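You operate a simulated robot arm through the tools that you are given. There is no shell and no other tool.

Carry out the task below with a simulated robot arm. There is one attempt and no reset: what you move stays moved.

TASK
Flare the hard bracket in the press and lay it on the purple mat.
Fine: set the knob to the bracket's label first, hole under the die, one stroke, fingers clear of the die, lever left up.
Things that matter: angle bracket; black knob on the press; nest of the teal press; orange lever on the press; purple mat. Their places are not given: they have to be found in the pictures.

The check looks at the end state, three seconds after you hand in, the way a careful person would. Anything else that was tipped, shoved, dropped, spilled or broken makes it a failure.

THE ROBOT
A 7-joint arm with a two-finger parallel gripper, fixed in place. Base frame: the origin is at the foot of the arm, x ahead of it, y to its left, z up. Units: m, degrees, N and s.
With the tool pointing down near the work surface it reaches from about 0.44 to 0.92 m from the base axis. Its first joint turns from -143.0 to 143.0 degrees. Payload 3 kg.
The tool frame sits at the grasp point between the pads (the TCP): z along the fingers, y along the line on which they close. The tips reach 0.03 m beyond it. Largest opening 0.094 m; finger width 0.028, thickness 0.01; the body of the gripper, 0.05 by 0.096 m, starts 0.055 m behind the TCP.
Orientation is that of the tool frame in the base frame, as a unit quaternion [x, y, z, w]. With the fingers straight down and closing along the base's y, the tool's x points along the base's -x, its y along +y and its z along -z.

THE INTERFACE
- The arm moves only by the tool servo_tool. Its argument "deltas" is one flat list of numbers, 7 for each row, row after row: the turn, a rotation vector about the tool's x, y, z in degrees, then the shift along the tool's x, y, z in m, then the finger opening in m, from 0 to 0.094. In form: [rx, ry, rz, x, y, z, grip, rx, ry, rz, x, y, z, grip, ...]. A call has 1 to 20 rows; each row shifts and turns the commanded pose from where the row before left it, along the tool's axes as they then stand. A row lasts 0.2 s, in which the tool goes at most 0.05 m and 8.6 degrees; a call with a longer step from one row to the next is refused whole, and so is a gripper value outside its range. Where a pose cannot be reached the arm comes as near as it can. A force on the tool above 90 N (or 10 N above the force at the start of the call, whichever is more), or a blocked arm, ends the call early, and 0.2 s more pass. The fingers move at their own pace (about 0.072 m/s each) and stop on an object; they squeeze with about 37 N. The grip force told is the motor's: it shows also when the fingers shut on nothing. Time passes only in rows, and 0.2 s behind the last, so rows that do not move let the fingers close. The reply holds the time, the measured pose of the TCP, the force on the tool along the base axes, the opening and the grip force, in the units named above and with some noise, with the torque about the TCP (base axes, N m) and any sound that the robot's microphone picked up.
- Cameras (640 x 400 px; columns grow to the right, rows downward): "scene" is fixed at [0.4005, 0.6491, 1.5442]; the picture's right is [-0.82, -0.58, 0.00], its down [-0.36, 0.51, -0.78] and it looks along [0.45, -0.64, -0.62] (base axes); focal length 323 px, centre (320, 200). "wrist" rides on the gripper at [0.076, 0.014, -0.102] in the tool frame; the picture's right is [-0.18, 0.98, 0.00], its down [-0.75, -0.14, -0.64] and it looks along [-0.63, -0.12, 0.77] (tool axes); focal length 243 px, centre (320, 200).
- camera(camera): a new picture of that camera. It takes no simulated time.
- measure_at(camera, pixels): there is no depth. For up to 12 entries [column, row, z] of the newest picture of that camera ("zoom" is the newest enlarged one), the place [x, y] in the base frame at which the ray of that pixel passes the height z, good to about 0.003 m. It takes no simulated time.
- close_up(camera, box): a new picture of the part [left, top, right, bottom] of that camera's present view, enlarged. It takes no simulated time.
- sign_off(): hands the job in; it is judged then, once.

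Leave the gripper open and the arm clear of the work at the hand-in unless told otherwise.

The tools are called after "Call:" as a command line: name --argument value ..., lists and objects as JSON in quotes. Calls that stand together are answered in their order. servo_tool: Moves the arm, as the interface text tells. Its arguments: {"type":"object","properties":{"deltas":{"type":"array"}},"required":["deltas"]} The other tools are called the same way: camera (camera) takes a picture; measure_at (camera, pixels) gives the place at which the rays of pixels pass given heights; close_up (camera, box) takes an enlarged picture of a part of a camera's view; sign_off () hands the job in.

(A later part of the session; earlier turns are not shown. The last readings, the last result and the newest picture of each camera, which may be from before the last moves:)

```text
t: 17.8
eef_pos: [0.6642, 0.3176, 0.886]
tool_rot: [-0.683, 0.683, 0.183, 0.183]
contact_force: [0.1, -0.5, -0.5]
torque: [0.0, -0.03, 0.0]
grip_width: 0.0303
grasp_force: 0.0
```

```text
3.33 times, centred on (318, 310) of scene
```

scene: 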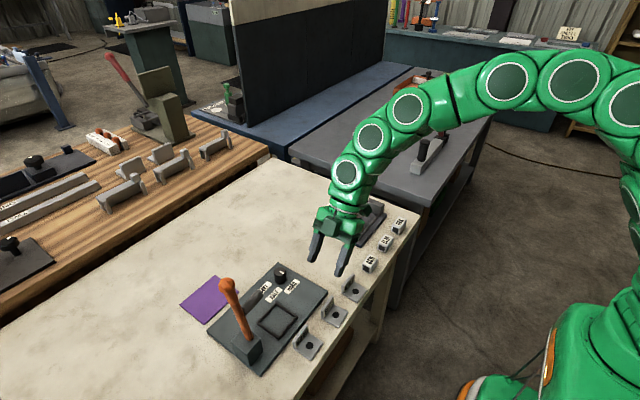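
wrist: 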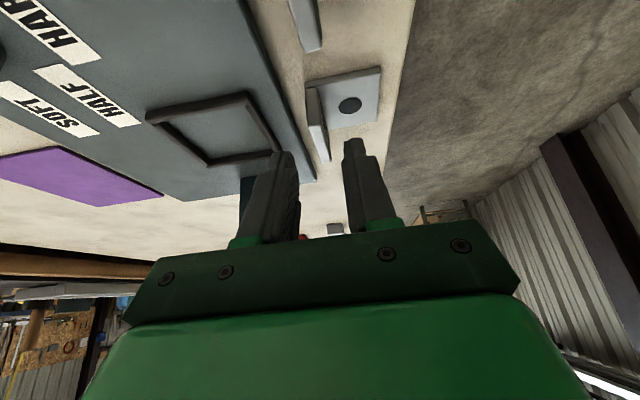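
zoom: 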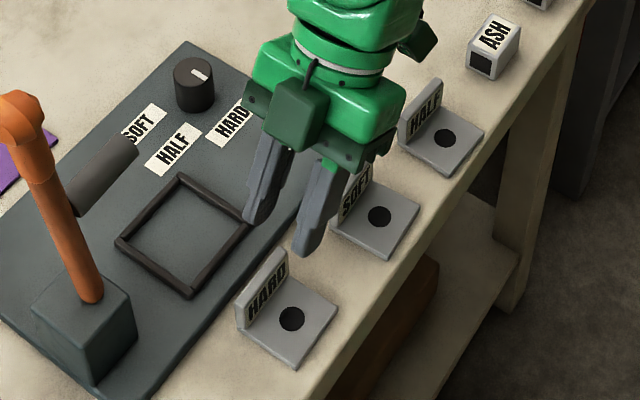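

The fingers line up on either side of the upright. I'll advance the last 4.6 cm along the tool axis.

Call:
servo_tool --deltas '[0, 0, 0, -0.0004, -0.0004, 0.02, 0.03, 0, 0, 0, -0.0004, -0.0003, 0.016, 0.03, 0, 0, 0, -0.0004, -0.0003, 0.0097, 0.03, 0, 0, 0, 0, 0, 0, 0.03]'

Call:
close_up --camera "wrist" --box '[230, 60, 410, 240]'

Call:
close_up --camera "scene" --box '[270, 280, 350, 370]'

```text
t: 18.8
eef_pos: [0.666, 0.3411, 0.8481]
tool_rot: [-0.683, 0.683, 0.184, 0.184]
contact_force: [0.7, 0.0, -0.3]
torque: [-0.02, -0.04, -0.02]
grip_width: 0.0297
grasp_force: 0.2
```

```text
2.22 times, centred on (320, 150) of wrist
```

zoom: 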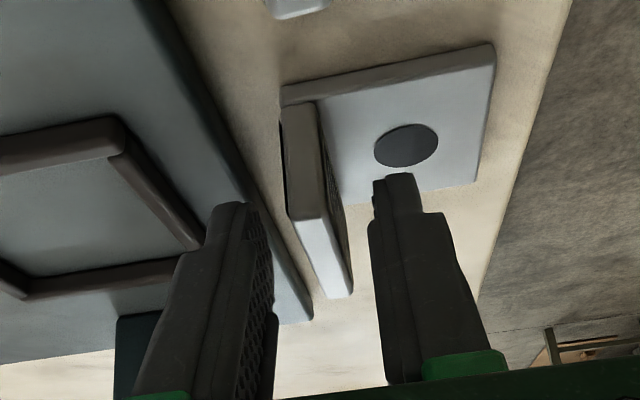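

```text
4.44 times, centred on (310, 325) of scene
```

zoom: 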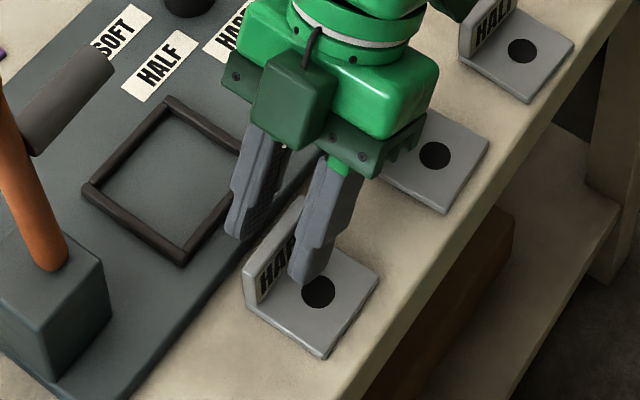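

The upright is between the fingers with clearance all round. Closing.

Call:
servo_tool --deltas '[0, 0, 0, 0, 0, 0, 0.0, 0, 0, 0, 0, 0, 0, 0.0, 0, 0, 0, 0, 0, 0, 0.0]'

Call:
close_up --camera "wrist" --box '[230, 60, 410, 240]'

```text
t: 19.6
eef_pos: [0.6639, 0.343, 0.848]
tool_rot: [-0.683, 0.683, 0.183, 0.183]
contact_force: [-1.0, 2.1, 4.2]
torque: [0.03, 0.04, -0.02]
grip_width: 0.0083
grasp_force: 37.3
```

```text
2.22 times, centred on (320, 150) of wrist
```

zoom: 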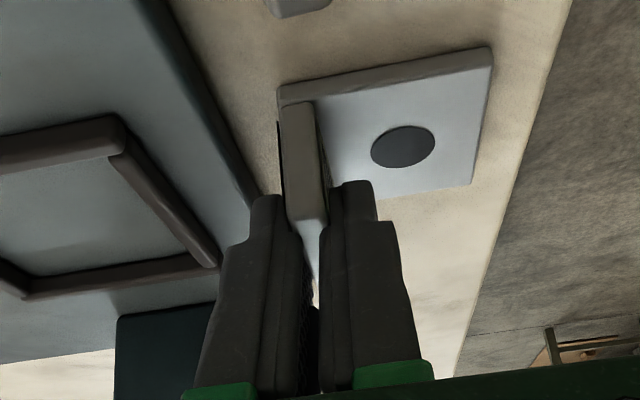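

Gripped at 0.0083 m with 37 N. I'll lift straight up 5 cm and check the hold.

Call:
servo_tool --deltas '[0, 0, 0, -0.005, 0, -0.00866, 0.0, 0, 0, 0, -0.01, 0, -0.01732, 0.0, 0, 0, 0, -0.01, 0, -0.01732, 0.0, 0, 0, 0, 0, 0, 0, 0.0]'

Call:
close_up --camera "wrist" --box '[230, 60, 410, 240]'

Call:
close_up --camera "scene" --box '[230, 260, 350, 370]'

```text
t: 20.6
eef_pos: [0.6664, 0.3416, 0.8972]
tool_rot: [-0.683, 0.683, 0.184, 0.182]
contact_force: [0.4, -0.2, -0.7]
torque: [0.01, -0.03, -0.01]
grip_width: 0.0081
grasp_force: 37.2
```

```text
2.22 times, centred on (320, 150) of wrist
```

zoom: 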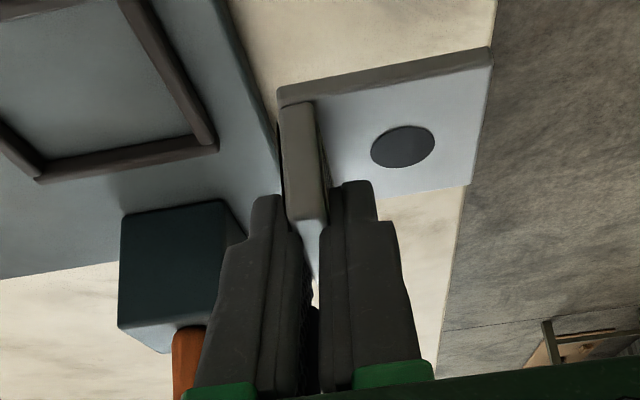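

```text
3.64 times, centred on (290, 315) of scene
```

zoom: 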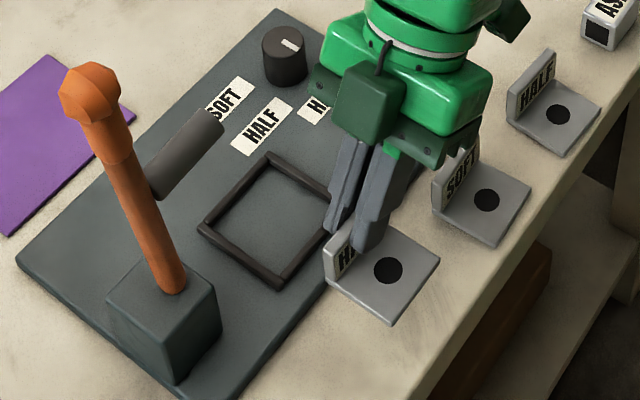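

Held firmly and level. I'll measure where the hole and bracket corners sit now relative to the TCP (the plate top is at about z=0.854).

Call:
measure_at --camera "zoom" --pixels '[[270, 250, 0.817]]'

Call:
measure_at --camera "zoom" --pixels '[[388, 270, 0.854], [388, 271, 0.854], [389, 270, 0.854], [390, 324, 0.85], [441, 261, 0.854], [325, 284, 0.852]]'

Call:
close_up --camera "wrist" --box '[230, 60, 410, 240]'

Call:
measure_at --camera "zoom" --pixels '[[403, 147, 0.854], [403, 146, 0.854], [404, 147, 0.854], [490, 50, 0.854], [472, 185, 0.854], [278, 103, 0.85], [145, 1, 0.818], [216, 146, 0.818]]'

```text
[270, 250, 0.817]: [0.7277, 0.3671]
```

```text
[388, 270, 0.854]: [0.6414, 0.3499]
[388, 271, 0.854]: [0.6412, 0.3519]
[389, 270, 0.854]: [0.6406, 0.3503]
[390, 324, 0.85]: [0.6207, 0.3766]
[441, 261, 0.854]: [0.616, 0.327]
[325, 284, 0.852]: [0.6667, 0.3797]
```

```text
2.22 times, centred on (320, 150) of wrist
```

zoom: 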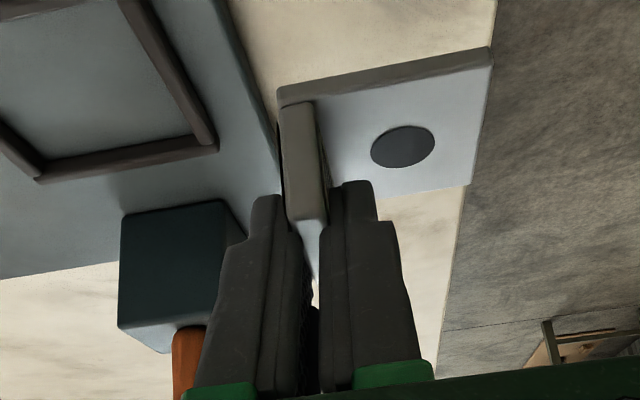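

```text
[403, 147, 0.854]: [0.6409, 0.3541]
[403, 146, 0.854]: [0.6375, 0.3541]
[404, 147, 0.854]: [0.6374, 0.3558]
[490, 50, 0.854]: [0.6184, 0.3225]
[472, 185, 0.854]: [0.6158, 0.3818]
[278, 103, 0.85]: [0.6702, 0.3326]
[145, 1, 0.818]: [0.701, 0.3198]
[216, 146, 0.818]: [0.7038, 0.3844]
```

The hole is at about (0.640, 0.3525). To centre the bracket in the nest I need +0.095 in x and −0.002 in y, which puts the hole at about (0.735, 0.350). I'll carry it over at this height.

Call:
servo_tool --deltas '[0, 0, 0, 0.0005, -0.024, -0.0003, 0.0, 0, 0, 0, 0.0005, -0.024, -0.0003, 0.0, 0, 0, 0, 0.0005, -0.024, -0.0003, 0.0, 0, 0, 0, 0.0005, -0.023, -0.0003, 0.0, 0, 0, 0, 0, 0, 0, 0.0]'

Call:
close_up --camera "wrist" --box '[230, 60, 410, 240]'

Call:
close_up --camera "scene" --box '[220, 270, 316, 370]'

```text
t: 21.8
eef_pos: [0.7609, 0.3404, 0.8989]
tool_rot: [0.683, -0.683, -0.183, -0.183]
contact_force: [-0.2, 0.2, -0.2]
torque: [0.01, -0.02, -0.02]
grip_width: 0.0083
grasp_force: 36.8
```

```text
2.22 times, centred on (320, 150) of wrist
```

zoom: 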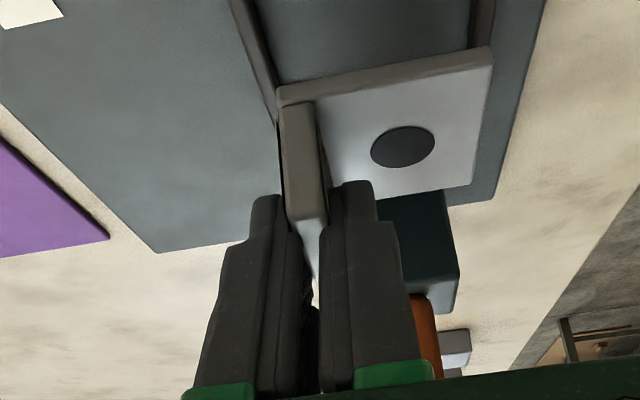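

```text
4.00 times, centred on (268, 320) of scene
```

zoom: 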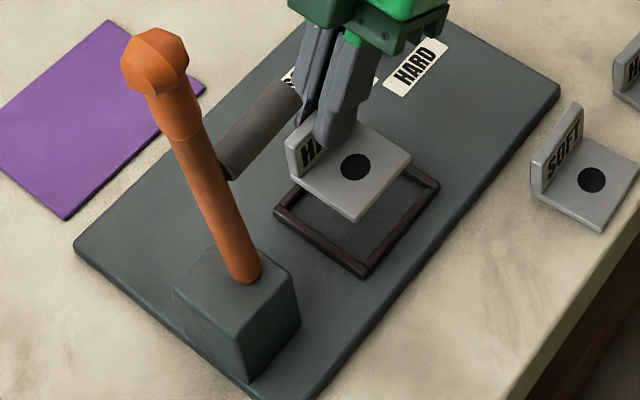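

The bracket hangs over the nest. I'll lower it 2.5 cm and look at the fit.

Call:
servo_tool --deltas '[0, 0, 0, 0.005, 0, 0.00866, 0.0, 0, 0, 0, 0.005, 0, 0.00866, 0.0, 0, 0, 0, 0.0025, 0, 0.00433, 0.0, 0, 0, 0, 0, 0, 0, 0.0]'

Call:
close_up --camera "wrist" --box '[250, 60, 410, 180]'

Call:
close_up --camera "scene" --box '[260, 290, 340, 350]'

```text
t: 22.8
eef_pos: [0.7609, 0.3404, 0.8725]
tool_rot: [0.683, -0.683, -0.183, -0.183]
contact_force: [0.7, -0.1, -0.5]
torque: [-0.02, 0.0, 0.01]
grip_width: 0.0081
grasp_force: 37.6
```

```text
3.33 times, centred on (330, 120) of wrist
```

zoom: 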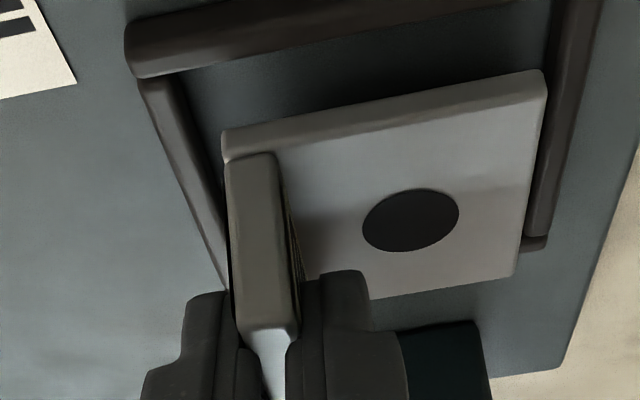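

```text
6.67 times, centred on (300, 320) of scene
```

zoom: 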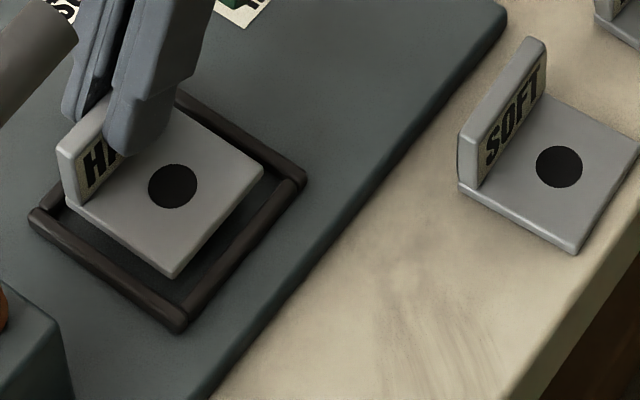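

About 12 mm left to go. Before the final lowering I'll compare bracket corners and nest inner edges numerically.

Call:
measure_at --camera "zoom" --pixels '[[172, 278, 0.8245], [263, 170, 0.8265], [65, 207, 0.8245], [172, 186, 0.8295], [172, 187, 0.8295], [178, 310, 0.817], [62, 226, 0.817], [285, 187, 0.817], [178, 325, 0.818], [30, 218, 0.818], [306, 178, 0.818]]'

Call:
close_up --camera "wrist" --box '[250, 60, 410, 180]'

Call:
measure_at --camera "zoom" --pixels '[[411, 220, 0.8295], [412, 220, 0.8295], [546, 72, 0.8295], [514, 275, 0.8295], [223, 152, 0.8245], [545, 8, 0.812], [195, 70, 0.812], [128, 60, 0.818], [568, 5, 0.818], [528, 235, 0.818]]'

```text
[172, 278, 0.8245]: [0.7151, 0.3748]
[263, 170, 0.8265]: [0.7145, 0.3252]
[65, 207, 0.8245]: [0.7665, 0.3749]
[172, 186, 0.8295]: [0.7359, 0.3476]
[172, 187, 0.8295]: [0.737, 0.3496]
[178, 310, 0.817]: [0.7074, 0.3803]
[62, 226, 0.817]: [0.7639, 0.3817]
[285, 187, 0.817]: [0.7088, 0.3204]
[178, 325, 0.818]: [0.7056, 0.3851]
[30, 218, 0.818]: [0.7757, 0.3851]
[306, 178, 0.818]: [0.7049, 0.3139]
```

```text
3.33 times, centred on (330, 120) of wrist
```

zoom: 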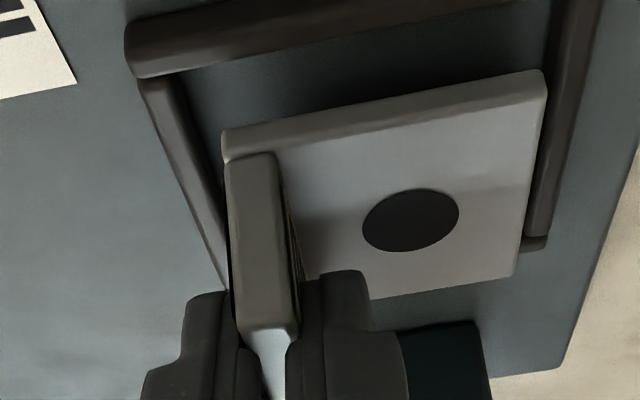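

```text
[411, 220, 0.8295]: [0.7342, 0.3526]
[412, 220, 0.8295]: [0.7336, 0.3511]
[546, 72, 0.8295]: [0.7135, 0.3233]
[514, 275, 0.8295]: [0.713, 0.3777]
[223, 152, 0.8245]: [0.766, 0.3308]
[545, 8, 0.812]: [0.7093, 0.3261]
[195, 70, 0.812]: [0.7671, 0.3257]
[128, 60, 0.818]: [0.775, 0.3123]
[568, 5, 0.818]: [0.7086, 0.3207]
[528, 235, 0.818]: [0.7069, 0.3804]
```

The bracket (x 0.714–0.766, y 0.324–0.376) sits centred inside the nest frame (x 0.709–0.767, y 0.320–0.380). I'll lower gently.

Call:
servo_tool --deltas '[0, 0, 0, 0.002, 0, 0.00346, 0.0, 0, 0, 0, 0.002, 0, 0.00346, 0.0, 0, 0, 0, 0.001, 0, 0.00173, 0.0, 0, 0, 0, 0, 0, 0, 0.0]'

```text
t: 23.8
eef_pos: [0.7609, 0.3409, 0.8629]
tool_rot: [-0.683, 0.683, 0.183, 0.183]
contact_force: [-0.5, -0.1, -0.6]
torque: [-0.01, -0.02, 0.03]
grip_width: 0.0079
grasp_force: 37.2
```

No contact yet. Another millimetre or so at a time.

Call:
servo_tool --deltas '[0, 0, 0, 0.0005, 0, 0.00087, 0.0, 0, 0, 0, 0.0005, 0, 0.00087, 0.0, 0, 0, 0, 0, 0, 0, 0.0]'

Call:
close_up --camera "wrist" --box '[250, 60, 410, 180]'

Call:
close_up --camera "scene" --box '[260, 290, 340, 350]'

```text
t: 24.6
eef_pos: [0.7599, 0.3403, 0.8612]
tool_rot: [0.683, -0.683, -0.184, -0.183]
contact_force: [0.0, -0.2, -0.8]
torque: [0.01, 0.0, 0.02]
grip_width: 0.0081
grasp_force: 37.2
```

```text
3.33 times, centred on (330, 120) of wrist
```

zoom: 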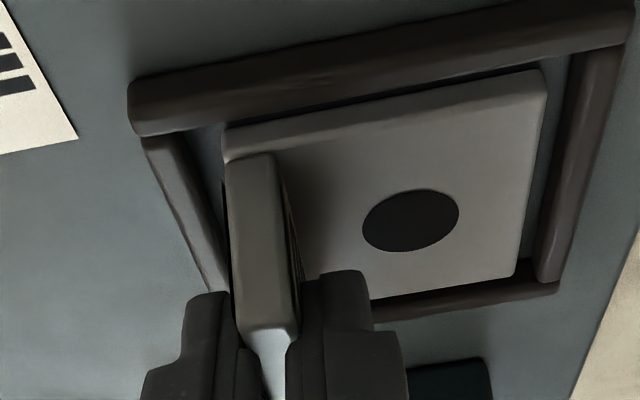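

```text
6.67 times, centred on (300, 320) of scene
```

zoom: 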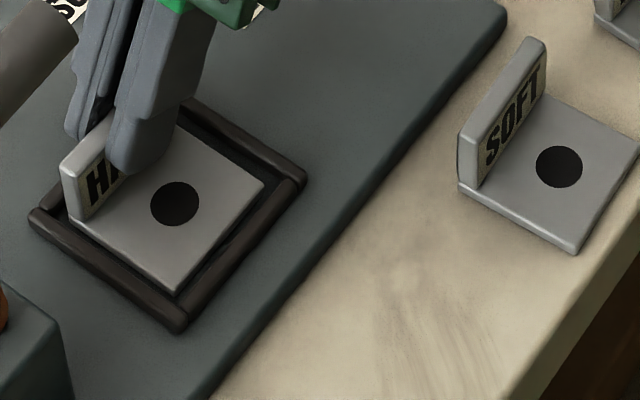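

The bracket is inside the frame and still just above the plate. Lowering by small steps until contact.

Call:
servo_tool --deltas '[0, 0, 0, 0.0005, 0, 0.00087, 0.0, 0, 0, 0, 0.0005, 0, 0.00087, 0.0, 0, 0, 0, 0, 0, 0, 0.0]'

```text
t: 25.4
eef_pos: [0.7616, 0.34, 0.8601]
tool_rot: [-0.683, 0.683, 0.182, 0.183]
contact_force: [-0.5, -2.2, 13.1]
torque: [-0.04, 0.07, 0.01]
grip_width: 0.0082
grasp_force: 36.9
```

Contact at 13 N: the bracket is seated. I'll open the fingers and back out along the tool axis, up and towards −y, away from the die.

Call:
servo_tool --deltas '[0, 0, 0, 0, 0, 0, 0.03, 0, 0, 0, 0, 0, 0, 0.03, 0, 0, 0, 0, 0, -0.02, 0.03, 0, 0, 0, 0, 0, -0.03, 0.03, 0, 0, 0, 0, 0, -0.04, 0.03, 0, 0, 0, 0, 0, -0.04, 0.03, 0, 0, 0, 0, 0, 0, 0.03]'

Call:
camera --camera "wrist"

Call:
close_up --camera "scene" --box '[200, 260, 320, 370]'

```text
t: 27.0
eef_pos: [0.7602, 0.2749, 0.9711]
tool_rot: [-0.683, 0.683, 0.183, 0.183]
contact_force: [0.2, 0.4, 1.0]
torque: [-0.02, -0.01, 0.0]
grip_width: 0.0299
grasp_force: 0.1
```

```text
taken
```

wrist: 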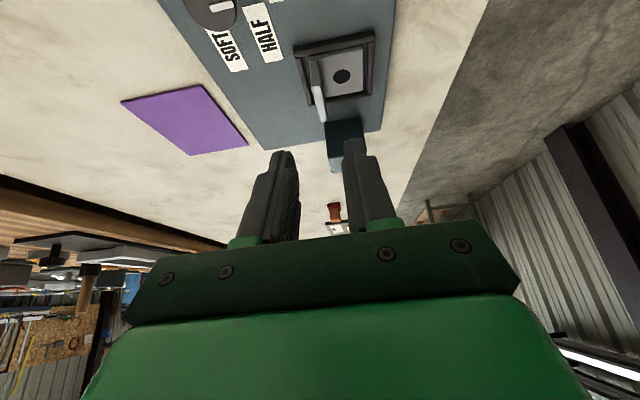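

```text
3.64 times, centred on (260, 315) of scene
```

zoom: 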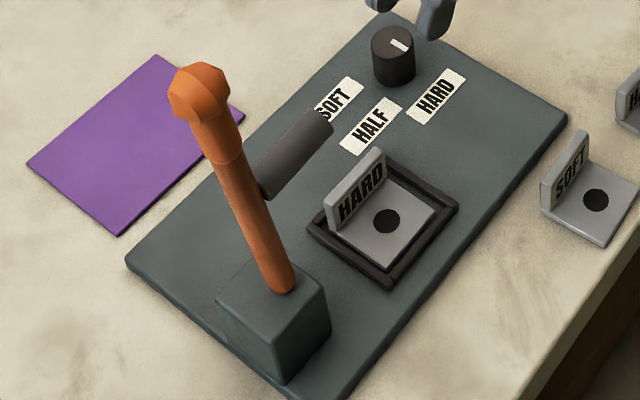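

The bracket is seated in the nest with its hole visible. I'll check the position closely.

Call:
close_up --camera "scene" --box '[270, 295, 334, 335]'

Call:
measure_at --camera "zoom" --pixels '[[320, 200, 0.817]]'

Call:
close_up --camera "wrist" --box '[280, 20, 400, 150]'

```text
10.00 times, centred on (302, 315) of scene
```

zoom: 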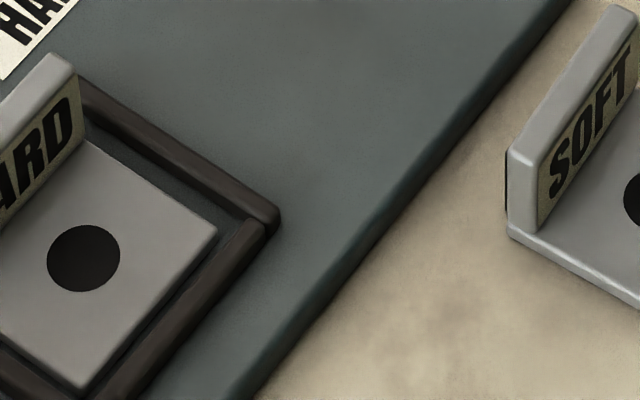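

```text
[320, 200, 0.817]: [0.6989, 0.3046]
```

```text
3.08 times, centred on (340, 85) of wrist
```

zoom: 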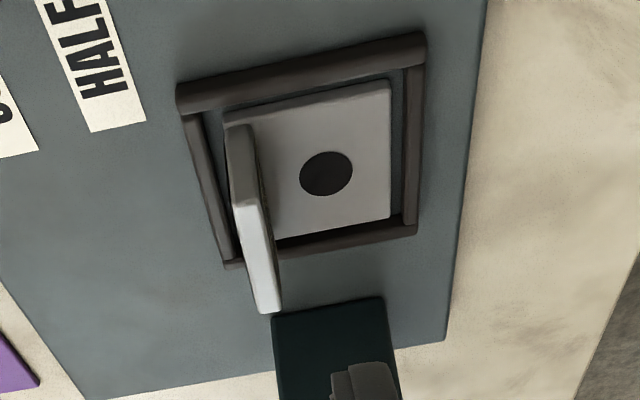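

The bracket sits squarely in the nest. For the lever stroke, the pivot is at about (0.738, 0.439, 0.873) and the ball handle about 0.2 m out at (0.737, 0.455, 1.07). I'll grip the ball with the fingers closing along x, since the ball can turn between the pads. First I'll rise, then move above it at z≈1.157.

Call:
servo_tool --deltas '[0, 0, 0, -0.02325, 0, -0.04027, 0.07, 0, 0, 0, -0.02325, 0, -0.04027, 0.07, 0, 0, 0, -0.02325, 0, -0.04027, 0.07, 0, 0, 0, -0.02325, 0, -0.04027, 0.07, 0, 0, 0, -0.02815, 0.00575, 0.01625, 0.07, 0, 0, 0, -0.02815, 0.00575, 0.01625, 0.07, 0, 0, 0, -0.02815, 0.00575, 0.01625, 0.07, 0, 0, 0, -0.02815, 0.00575, 0.01625, 0.07, 0, 0, 0, 0, 0, 0, 0.07]'

Call:
camera --camera "wrist"

Call:
camera --camera "scene"

```text
t: 29.0
eef_pos: [0.7377, 0.4048, 1.1572]
tool_rot: [0.683, -0.683, -0.183, -0.182]
contact_force: [0.5, -1.1, 1.2]
torque: [-0.01, 0.01, -0.01]
grip_width: 0.0698
grasp_force: 0.1
```

```text
taken
```

wrist: 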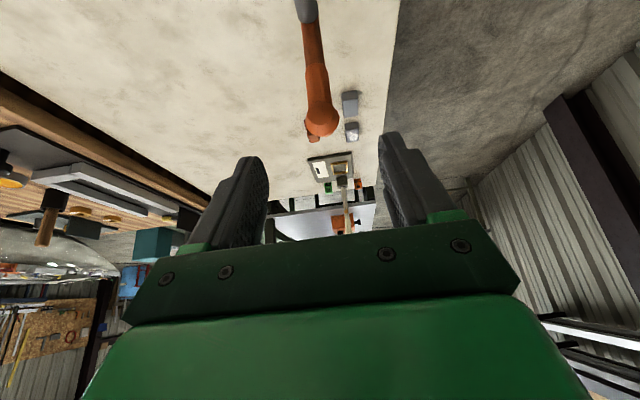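

```text
taken
```

scene: 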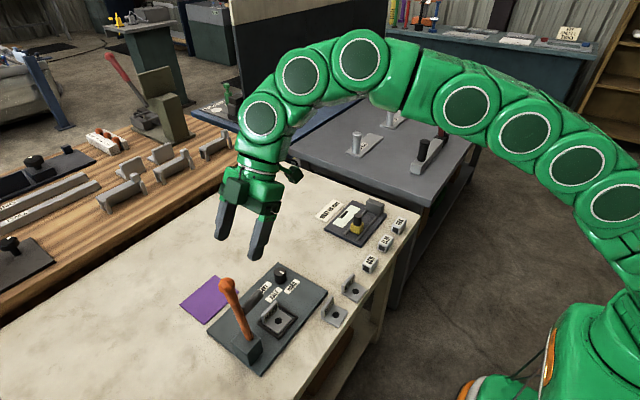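

The ball handle is at wrist (321,120), between the finger lines. I'll measure its centre from here.

Call:
close_up --camera "wrist" --box '[270, 60, 366, 160]'

Call:
measure_at --camera "wrist" --pixels '[[321, 120, 1.05], [321, 120, 1.06], [321, 120, 1.07], [321, 120, 1.08], [313, 60, 1.0], [313, 60, 1.02], [313, 60, 1.04]]'

Call:
close_up --camera "scene" --box '[200, 265, 280, 355]'

Call:
measure_at --camera "scene" --pixels '[[227, 286, 1.05], [227, 286, 1.06], [227, 286, 1.07], [227, 286, 1.08]]'

```text
4.00 times, centred on (318, 110) of wrist
```

zoom: 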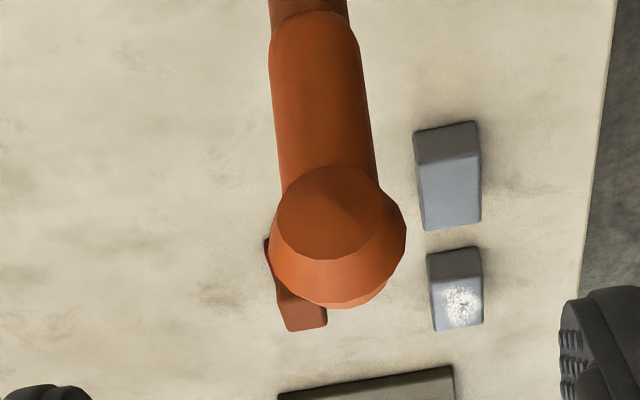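

```text
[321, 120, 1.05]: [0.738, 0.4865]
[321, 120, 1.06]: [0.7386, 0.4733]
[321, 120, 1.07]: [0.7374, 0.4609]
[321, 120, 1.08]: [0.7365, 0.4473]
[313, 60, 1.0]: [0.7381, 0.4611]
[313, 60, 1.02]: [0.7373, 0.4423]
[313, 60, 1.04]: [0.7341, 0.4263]
```

```text
4.44 times, centred on (240, 310) of scene
```

zoom: 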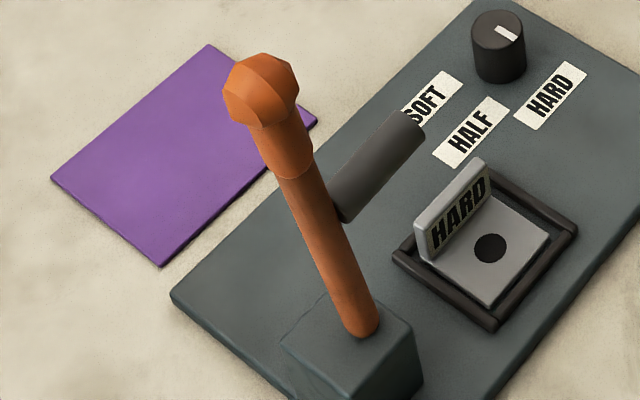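

```text
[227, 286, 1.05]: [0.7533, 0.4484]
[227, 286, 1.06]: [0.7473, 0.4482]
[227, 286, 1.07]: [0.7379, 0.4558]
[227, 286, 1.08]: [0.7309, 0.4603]
```

The ball centre is at about (0.7375, 0.457, 1.072) with a diameter of about 0.03. I'll approach along the tool axis with the fingers 0.06 open.

Call:
servo_tool --deltas '[0, 0, 0, -0.0008, 0, 0.033, 0.06, 0, 0, 0, -0.0008, 0, 0.033, 0.06, 0, 0, 0, -0.0009, 0, 0.0336, 0.06, 0, 0, 0, 0, 0, 0, 0.06]'

Call:
camera --camera "wrist"

Call:
close_up --camera "scene" --box '[190, 220, 286, 320]'

```text
t: 30.0
eef_pos: [0.7373, 0.4567, 1.0731]
tool_rot: [-0.683, 0.683, 0.183, 0.183]
contact_force: [0.5, -0.1, -0.1]
torque: [-0.02, 0.02, 0.01]
grip_width: 0.0603
grasp_force: 0.0
```

```text
taken
```

wrist: 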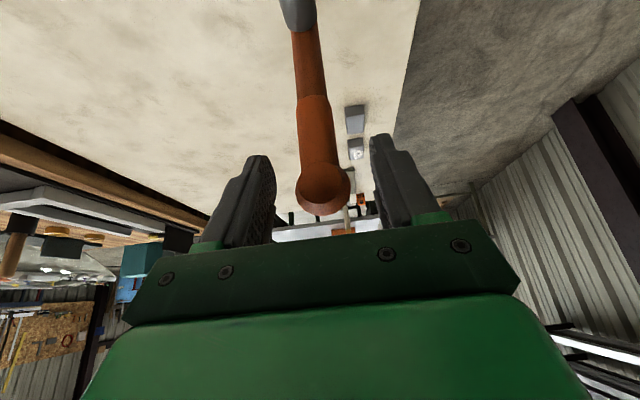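

```text
4.00 times, centred on (238, 270) of scene
```

zoom: 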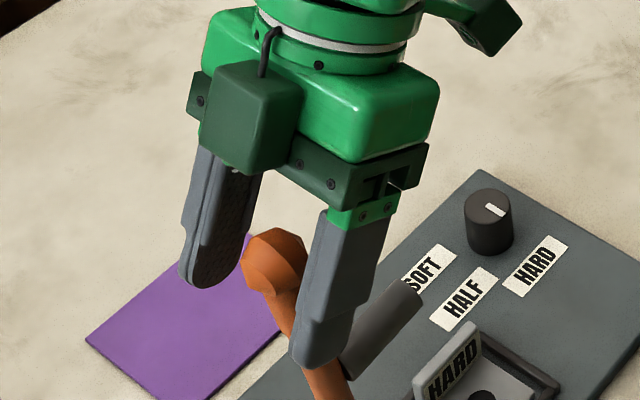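

The ball is right at the TCP (wrist 323,190). Closing on it.

Call:
servo_tool --deltas '[0, 0, 0, 0, 0, 0, 0.0, 0, 0, 0, 0, 0, 0, 0.0, 0, 0, 0, 0, 0, 0, 0.0]'

```text
t: 30.8
eef_pos: [0.7369, 0.4566, 1.0731]
tool_rot: [-0.683, 0.684, 0.182, 0.182]
contact_force: [-27.8, -9.2, 0.2]
torque: [-0.43, 0.23, -0.21]
grip_width: 0.0219
grasp_force: 45.3
```

Gripped at 0.022 m with a −28 N side force. I'll centre by shifting 1.3 mm in −x.

Call:
servo_tool --deltas '[0, 0, 0, 0, 0.0013, 0, 0.0, 0, 0, 0, 0, 0, 0, 0.0]'

Call:
close_up --camera "scene" --box '[190, 220, 286, 320]'

Call:
close_up --camera "wrist" --box '[240, 80, 400, 240]'

```text
t: 31.4
eef_pos: [0.7356, 0.4565, 1.0723]
tool_rot: [0.683, -0.683, -0.183, -0.183]
contact_force: [-13.2, -0.7, -5.8]
torque: [0.27, 0.06, -0.12]
grip_width: 0.022
grasp_force: 45.2
```

```text
4.00 times, centred on (238, 270) of scene
```

zoom: 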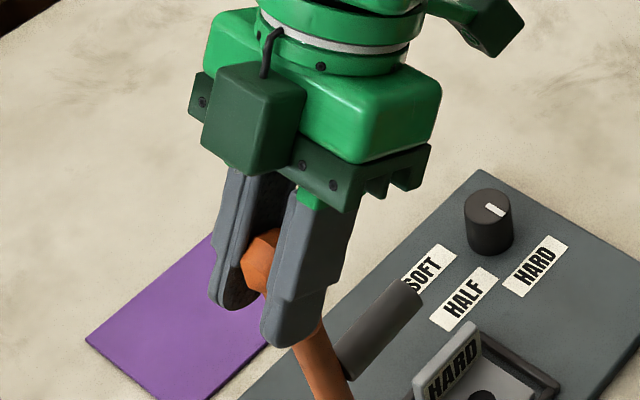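

```text
2.50 times, centred on (320, 160) of wrist
```

zoom: 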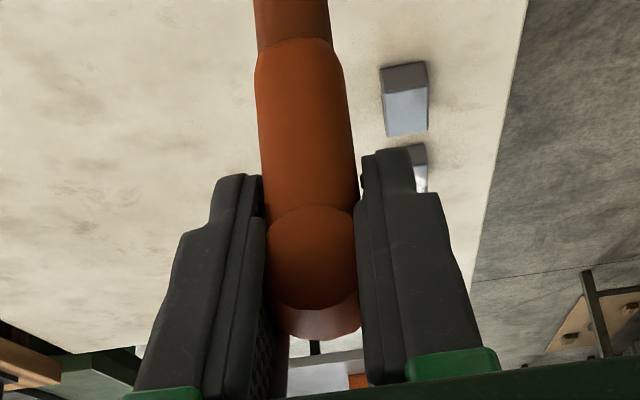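

The side load is down. Now I'll begin the stroke with the first 15° of the arc (φ −5° to 10°) about the estimated pivot, checking the force.

Call:
servo_tool --deltas '[0, 0, 0, 0.01472, 0.0004, -0.00938, 0.0, 0, 0, 0, 0.01547, 0, -0.00806, 0.0, 0, 0, 0, 0.01611, 0, -0.0067, 0.0, 0, 0, 0, 0, 0, 0, 0.0]'

Call:
close_up --camera "scene" --box '[190, 250, 310, 370]'

```text
t: 32.4
eef_pos: [0.7358, 0.4043, 1.072]
tool_rot: [-0.683, 0.683, 0.182, 0.185]
contact_force: [-5.0, -3.9, 31.6]
torque: [0.3, -0.17, -0.13]
grip_width: 0.0187
grasp_force: 44.6
```

```text
3.33 times, centred on (250, 310) of scene
```

zoom: 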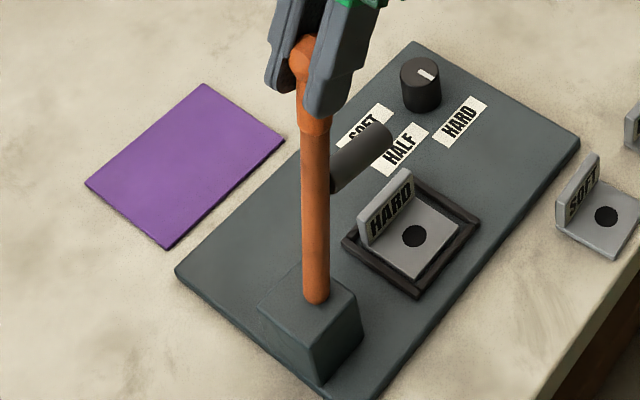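

The lever follows; the +32 N upward force says my arc is slightly too low. I'll correct by +0.8 mm and continue another 10° on an adjusted circle.

Call:
servo_tool --deltas '[0, 0, 0, -0.0004, 0, -0.0007, 0.0, 0, 0, 0, 0.0168, 0.0003, -0.0058, 0.0, 0, 0, 0, 0.01726, 0, -0.00434, 0.0, 0, 0, 0, 0, 0, 0, 0.0]'

```text
t: 33.4
eef_pos: [0.7354, 0.3691, 1.0617]
tool_rot: [-0.683, 0.683, 0.182, 0.183]
contact_force: [21.0, -0.9, 14.3]
torque: [0.96, -0.16, -0.07]
grip_width: 0.0178
grasp_force: 44.8
```

I'll check how the pads sit on the handle.

Call:
close_up --camera "wrist" --box '[240, 80, 400, 240]'

Call:
close_up --camera "scene" --box '[200, 230, 300, 350]'

```text
2.50 times, centred on (320, 160) of wrist
```

zoom: 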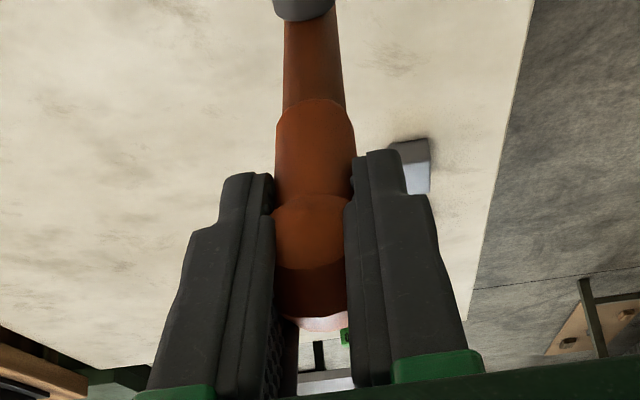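

```text
3.33 times, centred on (250, 290) of scene
```

zoom: 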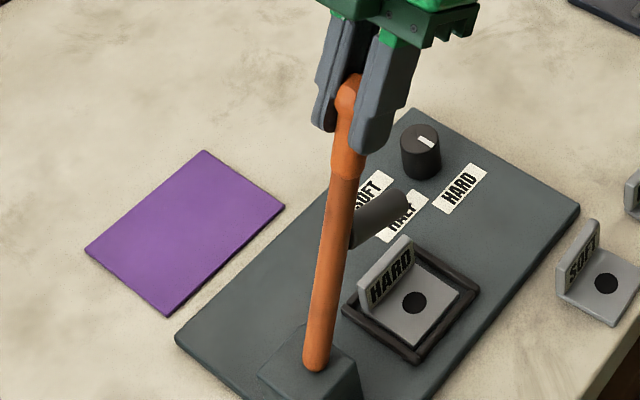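

The pads hold the ball and collar well. I'll continue another 15° with small trims.

Call:
servo_tool --deltas '[0, 0, 0, 0.01735, -0.0007, -0.0029, 0.0, 0, 0, 0, 0.01762, 0, -0.00117, 0.0, 0, 0, 0, 0.01766, 0, 0.00037, 0.0, 0, 0, 0, 0, 0, 0, 0.0]'

```text
t: 34.4
eef_pos: [0.7362, 0.3245, 1.0383]
tool_rot: [0.683, -0.683, -0.184, -0.183]
contact_force: [27.5, 13.7, -9.6]
torque: [1.31, -0.31, -0.14]
grip_width: 0.0177
grasp_force: 44.9
```

Tangential resistance is low, around 6 N. Trimming x and the radius, then 15° further.

Call:
servo_tool --deltas '[0, 0, 0, 0.01742, -0.001, 0.00218, 0.0, 0, 0, 0, 0.01721, 0, 0.00319, 0.0, 0, 0, 0, 0.01686, 0, 0.00468, 0.0, 0, 0, 0, 0, 0, 0, 0.0]'

Call:
close_up --camera "scene" --box '[210, 230, 320, 350]'

```text
t: 35.4
eef_pos: [0.7358, 0.2837, 1.0036]
tool_rot: [0.683, -0.683, -0.185, -0.181]
contact_force: [7.1, 11.5, -3.9]
torque: [1.08, -0.25, -0.27]
grip_width: 0.0175
grasp_force: 44.6
```

```text
3.33 times, centred on (265, 290) of scene
```

zoom: 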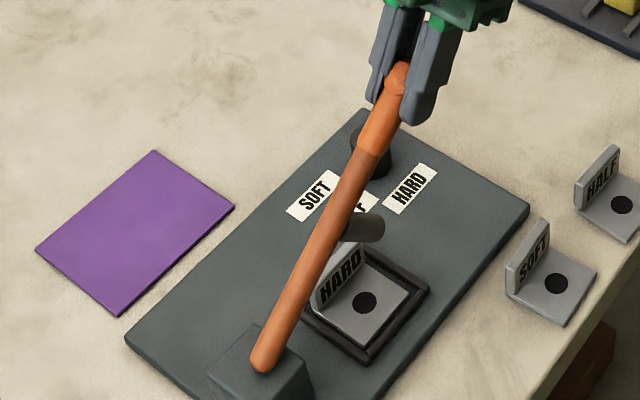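

At about 48° now. Before going lower I'll check where the die tip is relative to the hole in x.

Call:
close_up --camera "scene" --box '[255, 280, 319, 330]'

Call:
close_up --camera "wrist" --box '[240, 0, 400, 140]'

```text
8.00 times, centred on (287, 305) of scene
```

zoom: 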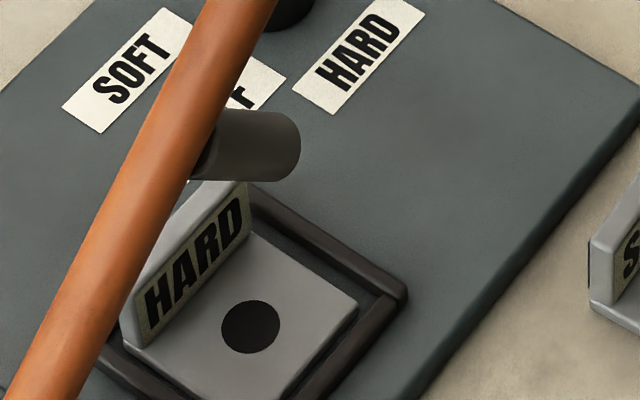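

```text
2.86 times, centred on (320, 70) of wrist
```

zoom: 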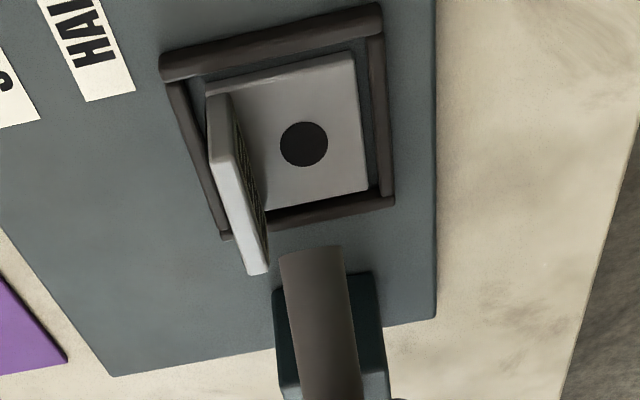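

Both the die end (wrist-zoom 312,252) and the hole (304,143) are visible here, so I'll measure their x positions.

Call:
measure_at --camera "zoom" --pixels '[[312, 252, 0.87], [312, 252, 0.89], [312, 252, 0.91], [304, 143, 0.817], [305, 143, 0.817], [304, 144, 0.817], [325, 330, 0.93], [326, 330, 0.94]]'

Call:
close_up --camera "scene" --box '[255, 280, 319, 330]'

Call:
measure_at --camera "zoom" --pixels '[[283, 149, 0.88], [283, 149, 0.89], [283, 149, 0.9], [250, 327, 0.817], [251, 327, 0.817], [250, 328, 0.817]]'

```text
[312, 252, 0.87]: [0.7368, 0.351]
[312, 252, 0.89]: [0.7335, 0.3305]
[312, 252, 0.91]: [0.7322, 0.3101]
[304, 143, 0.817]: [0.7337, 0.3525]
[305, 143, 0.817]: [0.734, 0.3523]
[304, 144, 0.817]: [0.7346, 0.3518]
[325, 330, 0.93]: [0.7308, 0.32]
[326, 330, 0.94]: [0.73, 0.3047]
```

```text
8.00 times, centred on (287, 305) of scene
```

zoom: 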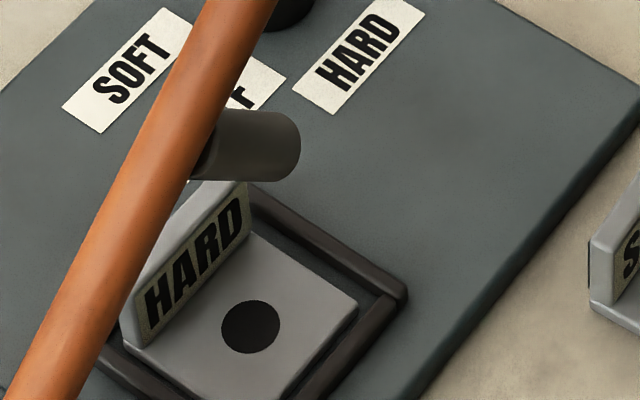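

```text
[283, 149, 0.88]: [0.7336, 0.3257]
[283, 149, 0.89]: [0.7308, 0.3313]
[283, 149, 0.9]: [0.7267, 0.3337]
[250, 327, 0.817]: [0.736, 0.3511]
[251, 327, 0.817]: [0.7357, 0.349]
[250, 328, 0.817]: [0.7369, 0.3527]
```

Die tip (0.733, 0.331, 0.89) and hole (0.735, 0.351) line up in x within 2 mm. Continuing the stroke by another 15°.

Call:
servo_tool --deltas '[0, 0, 0, 0.01628, -0.0003, 0.00665, 0.0, 0, 0, 0, 0.01577, 0, 0.00766, 0.0, 0, 0, 0, 0.01504, 0, 0.009, 0.0, 0, 0, 0, 0, 0, 0, 0.0]'

```text
t: 36.4
eef_pos: [0.7373, 0.2557, 0.9618]
tool_rot: [-0.682, 0.684, 0.183, 0.183]
contact_force: [-22.0, 16.2, -0.6]
torque: [1.16, -0.26, -0.24]
grip_width: 0.0177
grasp_force: 44.9
```

Resistance is still only about 7 N. A trim and another 15°, to about 78°.

Call:
servo_tool --deltas '[0, 0, 0, 0.01404, 0.0006, 0.0105, 0.0, 0, 0, 0, 0.01335, 0, 0.0113, 0.0, 0, 0, 0, 0.0123, 0, 0.01244, 0.0, 0, 0, 0, 0, 0, 0, 0.0]'

Call:
close_up --camera "scene" --box '[220, 250, 320, 350]'

```text
t: 37.4
eef_pos: [0.7368, 0.2381, 0.9117]
tool_rot: [0.683, -0.683, -0.183, -0.181]
contact_force: [-17.6, 13.5, -1.3]
torque: [0.46, -0.02, -0.1]
grip_width: 0.0176
grasp_force: 44.8
```

```text
4.00 times, centred on (270, 300) of scene
```

zoom: 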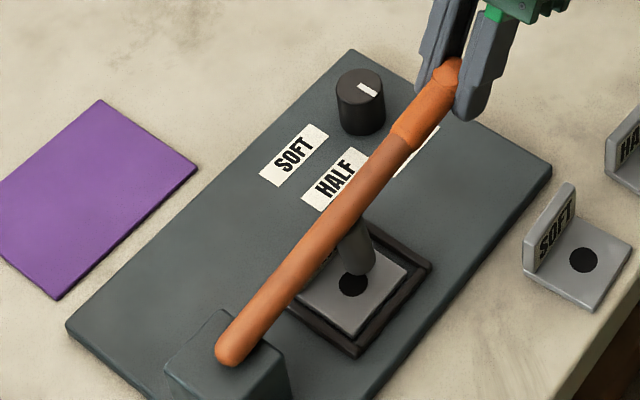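

The die is right over the hole. From here I'll go in small 3° steps, watching force and sound.

Call:
servo_tool --deltas '[0, 0, 0, 0.0065, 0.0005, 0.0082, 0.0, 0, 0, 0, 0.00639, 0, 0.00833, 0.0, 0, 0, 0, 0, 0, 0, 0.0]'

Call:
close_up --camera "scene" --box '[240, 280, 310, 340]'

```text
t: 38.2
eef_pos: [0.7353, 0.2348, 0.8926]
tool_rot: [-0.683, 0.683, 0.183, 0.183]
contact_force: [-8.2, 10.7, 5.3]
torque: [1.39, 0.03, 0.02]
grip_width: 0.0179
grasp_force: 45.3
```

```text
6.67 times, centred on (275, 310) of scene
```

zoom: 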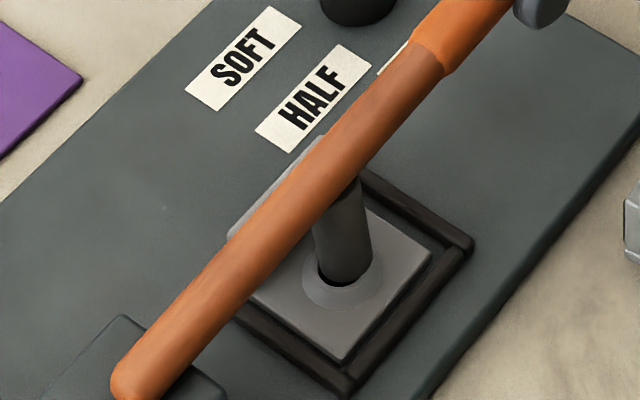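

A pale flare ring has appeared around the hole, so the die is in it. I'll go a few more degrees gently to finish the stroke and see whether there's a stop.

Call:
servo_tool --deltas '[0, 0, 0, 0.0039, 0.0002, 0.006, 0.0, 0, 0, 0, 0, 0, 0, 0.0]'

Call:
close_up --camera "scene" --box '[240, 280, 310, 340]'

```text
t: 38.8
eef_pos: [0.7361, 0.2343, 0.885]
tool_rot: [0.683, -0.683, -0.183, -0.183]
contact_force: [-7.0, 6.2, 7.3]
torque: [1.4, 0.12, 0.07]
grip_width: 0.0179
grasp_force: 44.9
```

```text
6.67 times, centred on (275, 310) of scene
```

zoom: 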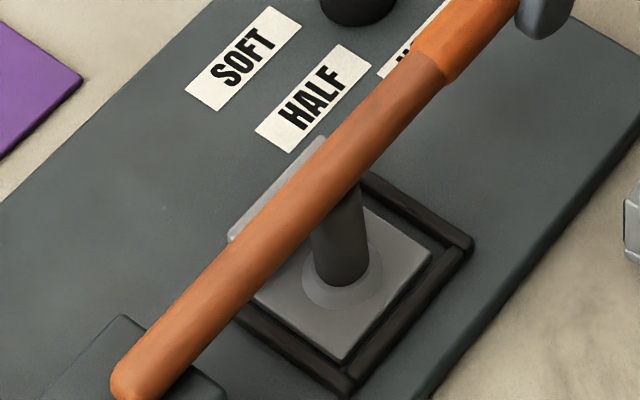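

No hard stop yet. Another ~2°.

Call:
servo_tool --deltas '[0, 0, 0, 0.0037, 0.0002, 0.006, 0.0, 0, 0, 0, 0, 0, 0, 0.0]'

Call:
close_up --camera "scene" --box '[240, 280, 310, 340]'

```text
t: 39.5
eef_pos: [0.737, 0.2347, 0.8838]
tool_rot: [0.683, -0.682, -0.183, -0.188]
contact_force: [-23.8, -15.8, 40.0]
torque: [0.53, 0.47, 0.72]
grip_width: 0.0178
grasp_force: 45.4
stopped in row 2: the force on the tool passed its limit at 92 N (the readings are from after the stop); the commanded pose is now the measured one
```

```text
6.67 times, centred on (275, 310) of scene
```

zoom: 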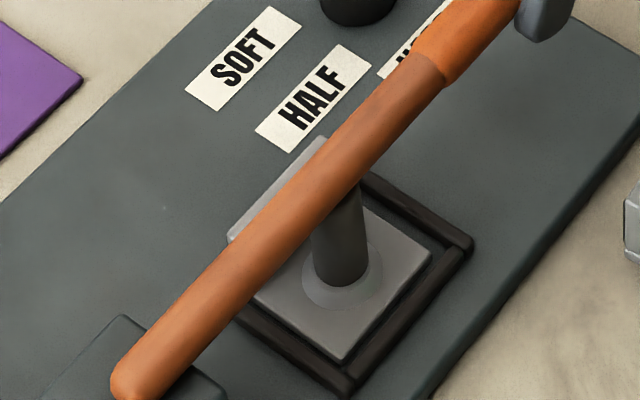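

The stop is reached: the stroke is complete. Now I'll raise the lever back along the arc, starting with 7° and checking. Refined pivot: (0.4368, 0.870), radius 0.203.

Call:
servo_tool --deltas '[0, 0, 0, -0.00406, 0, -0.00579, 0.0, 0, 0, 0, -0.011, 0, -0.01387, 0.0, 0, 0, 0, 0, 0, 0, 0.0]'

Call:
close_up --camera "scene" --box '[240, 260, 330, 340]'

```text
t: 40.3
eef_pos: [0.7355, 0.2363, 0.9054]
tool_rot: [0.683, -0.682, -0.182, -0.185]
contact_force: [-16.5, -20.0, -5.3]
torque: [-1.32, 0.54, 0.65]
grip_width: 0.0179
grasp_force: 44.8
```

```text
5.00 times, centred on (285, 300) of scene
```

zoom: 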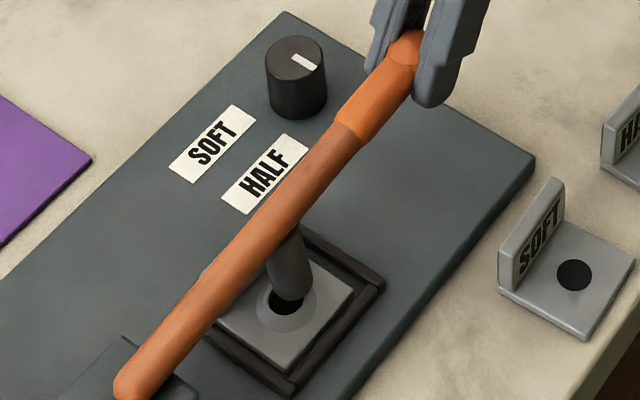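

The lever is lifting and the flared bracket stays in the nest. Continuing upward 20°.

Call:
servo_tool --deltas '[0, 0, 0, -0.01146, 0.0006, -0.01345, 0.0, 0, 0, 0, -0.01305, 0, -0.01196, 0.0, 0, 0, 0, -0.01404, 0, -0.01078, 0.0, 0, 0, 0, -0.01493, 0, -0.00951, 0.0, 0, 0, 0, 0, 0, 0, 0.0]'

```text
t: 41.5
eef_pos: [0.7346, 0.2615, 0.9723]
tool_rot: [0.683, -0.682, -0.182, -0.185]
contact_force: [-10.8, -9.1, -2.0]
torque: [-1.27, 0.8, 0.43]
grip_width: 0.0177
grasp_force: 45.1
```

Forces are small. Another 20°.

Call:
servo_tool --deltas '[0, 0, 0, -0.01574, 0.0005, -0.00809, 0.0, 0, 0, 0, -0.01639, 0, -0.00669, 0.0, 0, 0, 0, -0.01691, 0, -0.00523, 0.0, 0, 0, 0, -0.0173, 0, -0.00374, 0.0, 0, 0, 0, 0, 0, 0, 0.0]'

```text
t: 42.7
eef_pos: [0.7366, 0.3052, 1.0284]
tool_rot: [-0.682, 0.683, 0.182, 0.188]
contact_force: [-19.6, -40.4, 36.4]
torque: [-0.99, 0.96, 0.52]
grip_width: 0.0178
grasp_force: 44.9
```

An outward load of about 54 N has built up. I'll ease the tool outward by 1.5 mm and read again.

Call:
servo_tool --deltas '[0, 0, 0, 0.00025, 0.0006, -0.0015, 0.0, 0, 0, 0, 0, 0, 0, 0.0]'

Call:
close_up --camera "scene" --box '[210, 230, 320, 350]'

Call:
close_up --camera "wrist" --box '[240, 80, 400, 240]'

```text
t: 43.3
eef_pos: [0.7363, 0.3048, 1.0289]
tool_rot: [-0.682, 0.683, 0.183, 0.187]
contact_force: [11.7, -19.8, 32.1]
torque: [1.13, 0.46, 0.53]
grip_width: 0.0177
grasp_force: 44.9
```

```text
3.33 times, centred on (265, 290) of scene
```

zoom: 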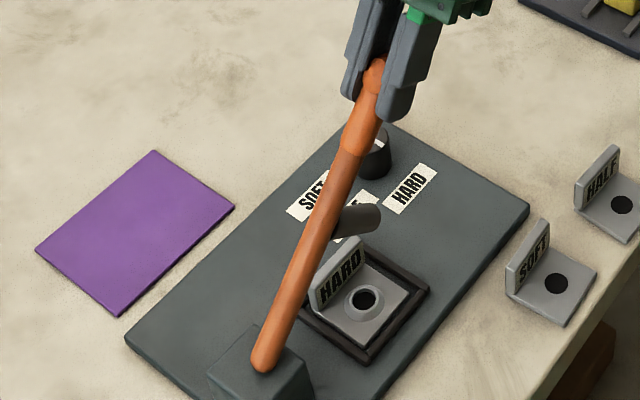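

```text
2.50 times, centred on (320, 160) of wrist
```

zoom: 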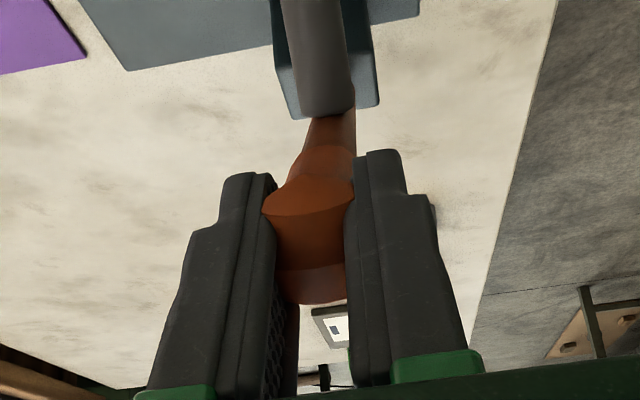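

The flared hole is clearly visible in the scene. I'll ease outward another millimetre and continue raising 10°.

Call:
servo_tool --deltas '[0, 0, 0, 0.00017, -0.0003, -0.001, 0.0, 0, 0, 0, -0.01784, 0, -0.00225, 0.0, 0, 0, 0, -0.01797, 0, -0.00069, 0.0, 0, 0, 0, 0, 0, 0, 0.0]'

```text
t: 44.3
eef_pos: [0.7361, 0.3331, 1.0507]
tool_rot: [-0.681, 0.683, 0.183, 0.188]
contact_force: [17.3, -41.8, 53.9]
torque: [-1.34, 0.47, -0.09]
grip_width: 0.0184
grasp_force: 45.4
```

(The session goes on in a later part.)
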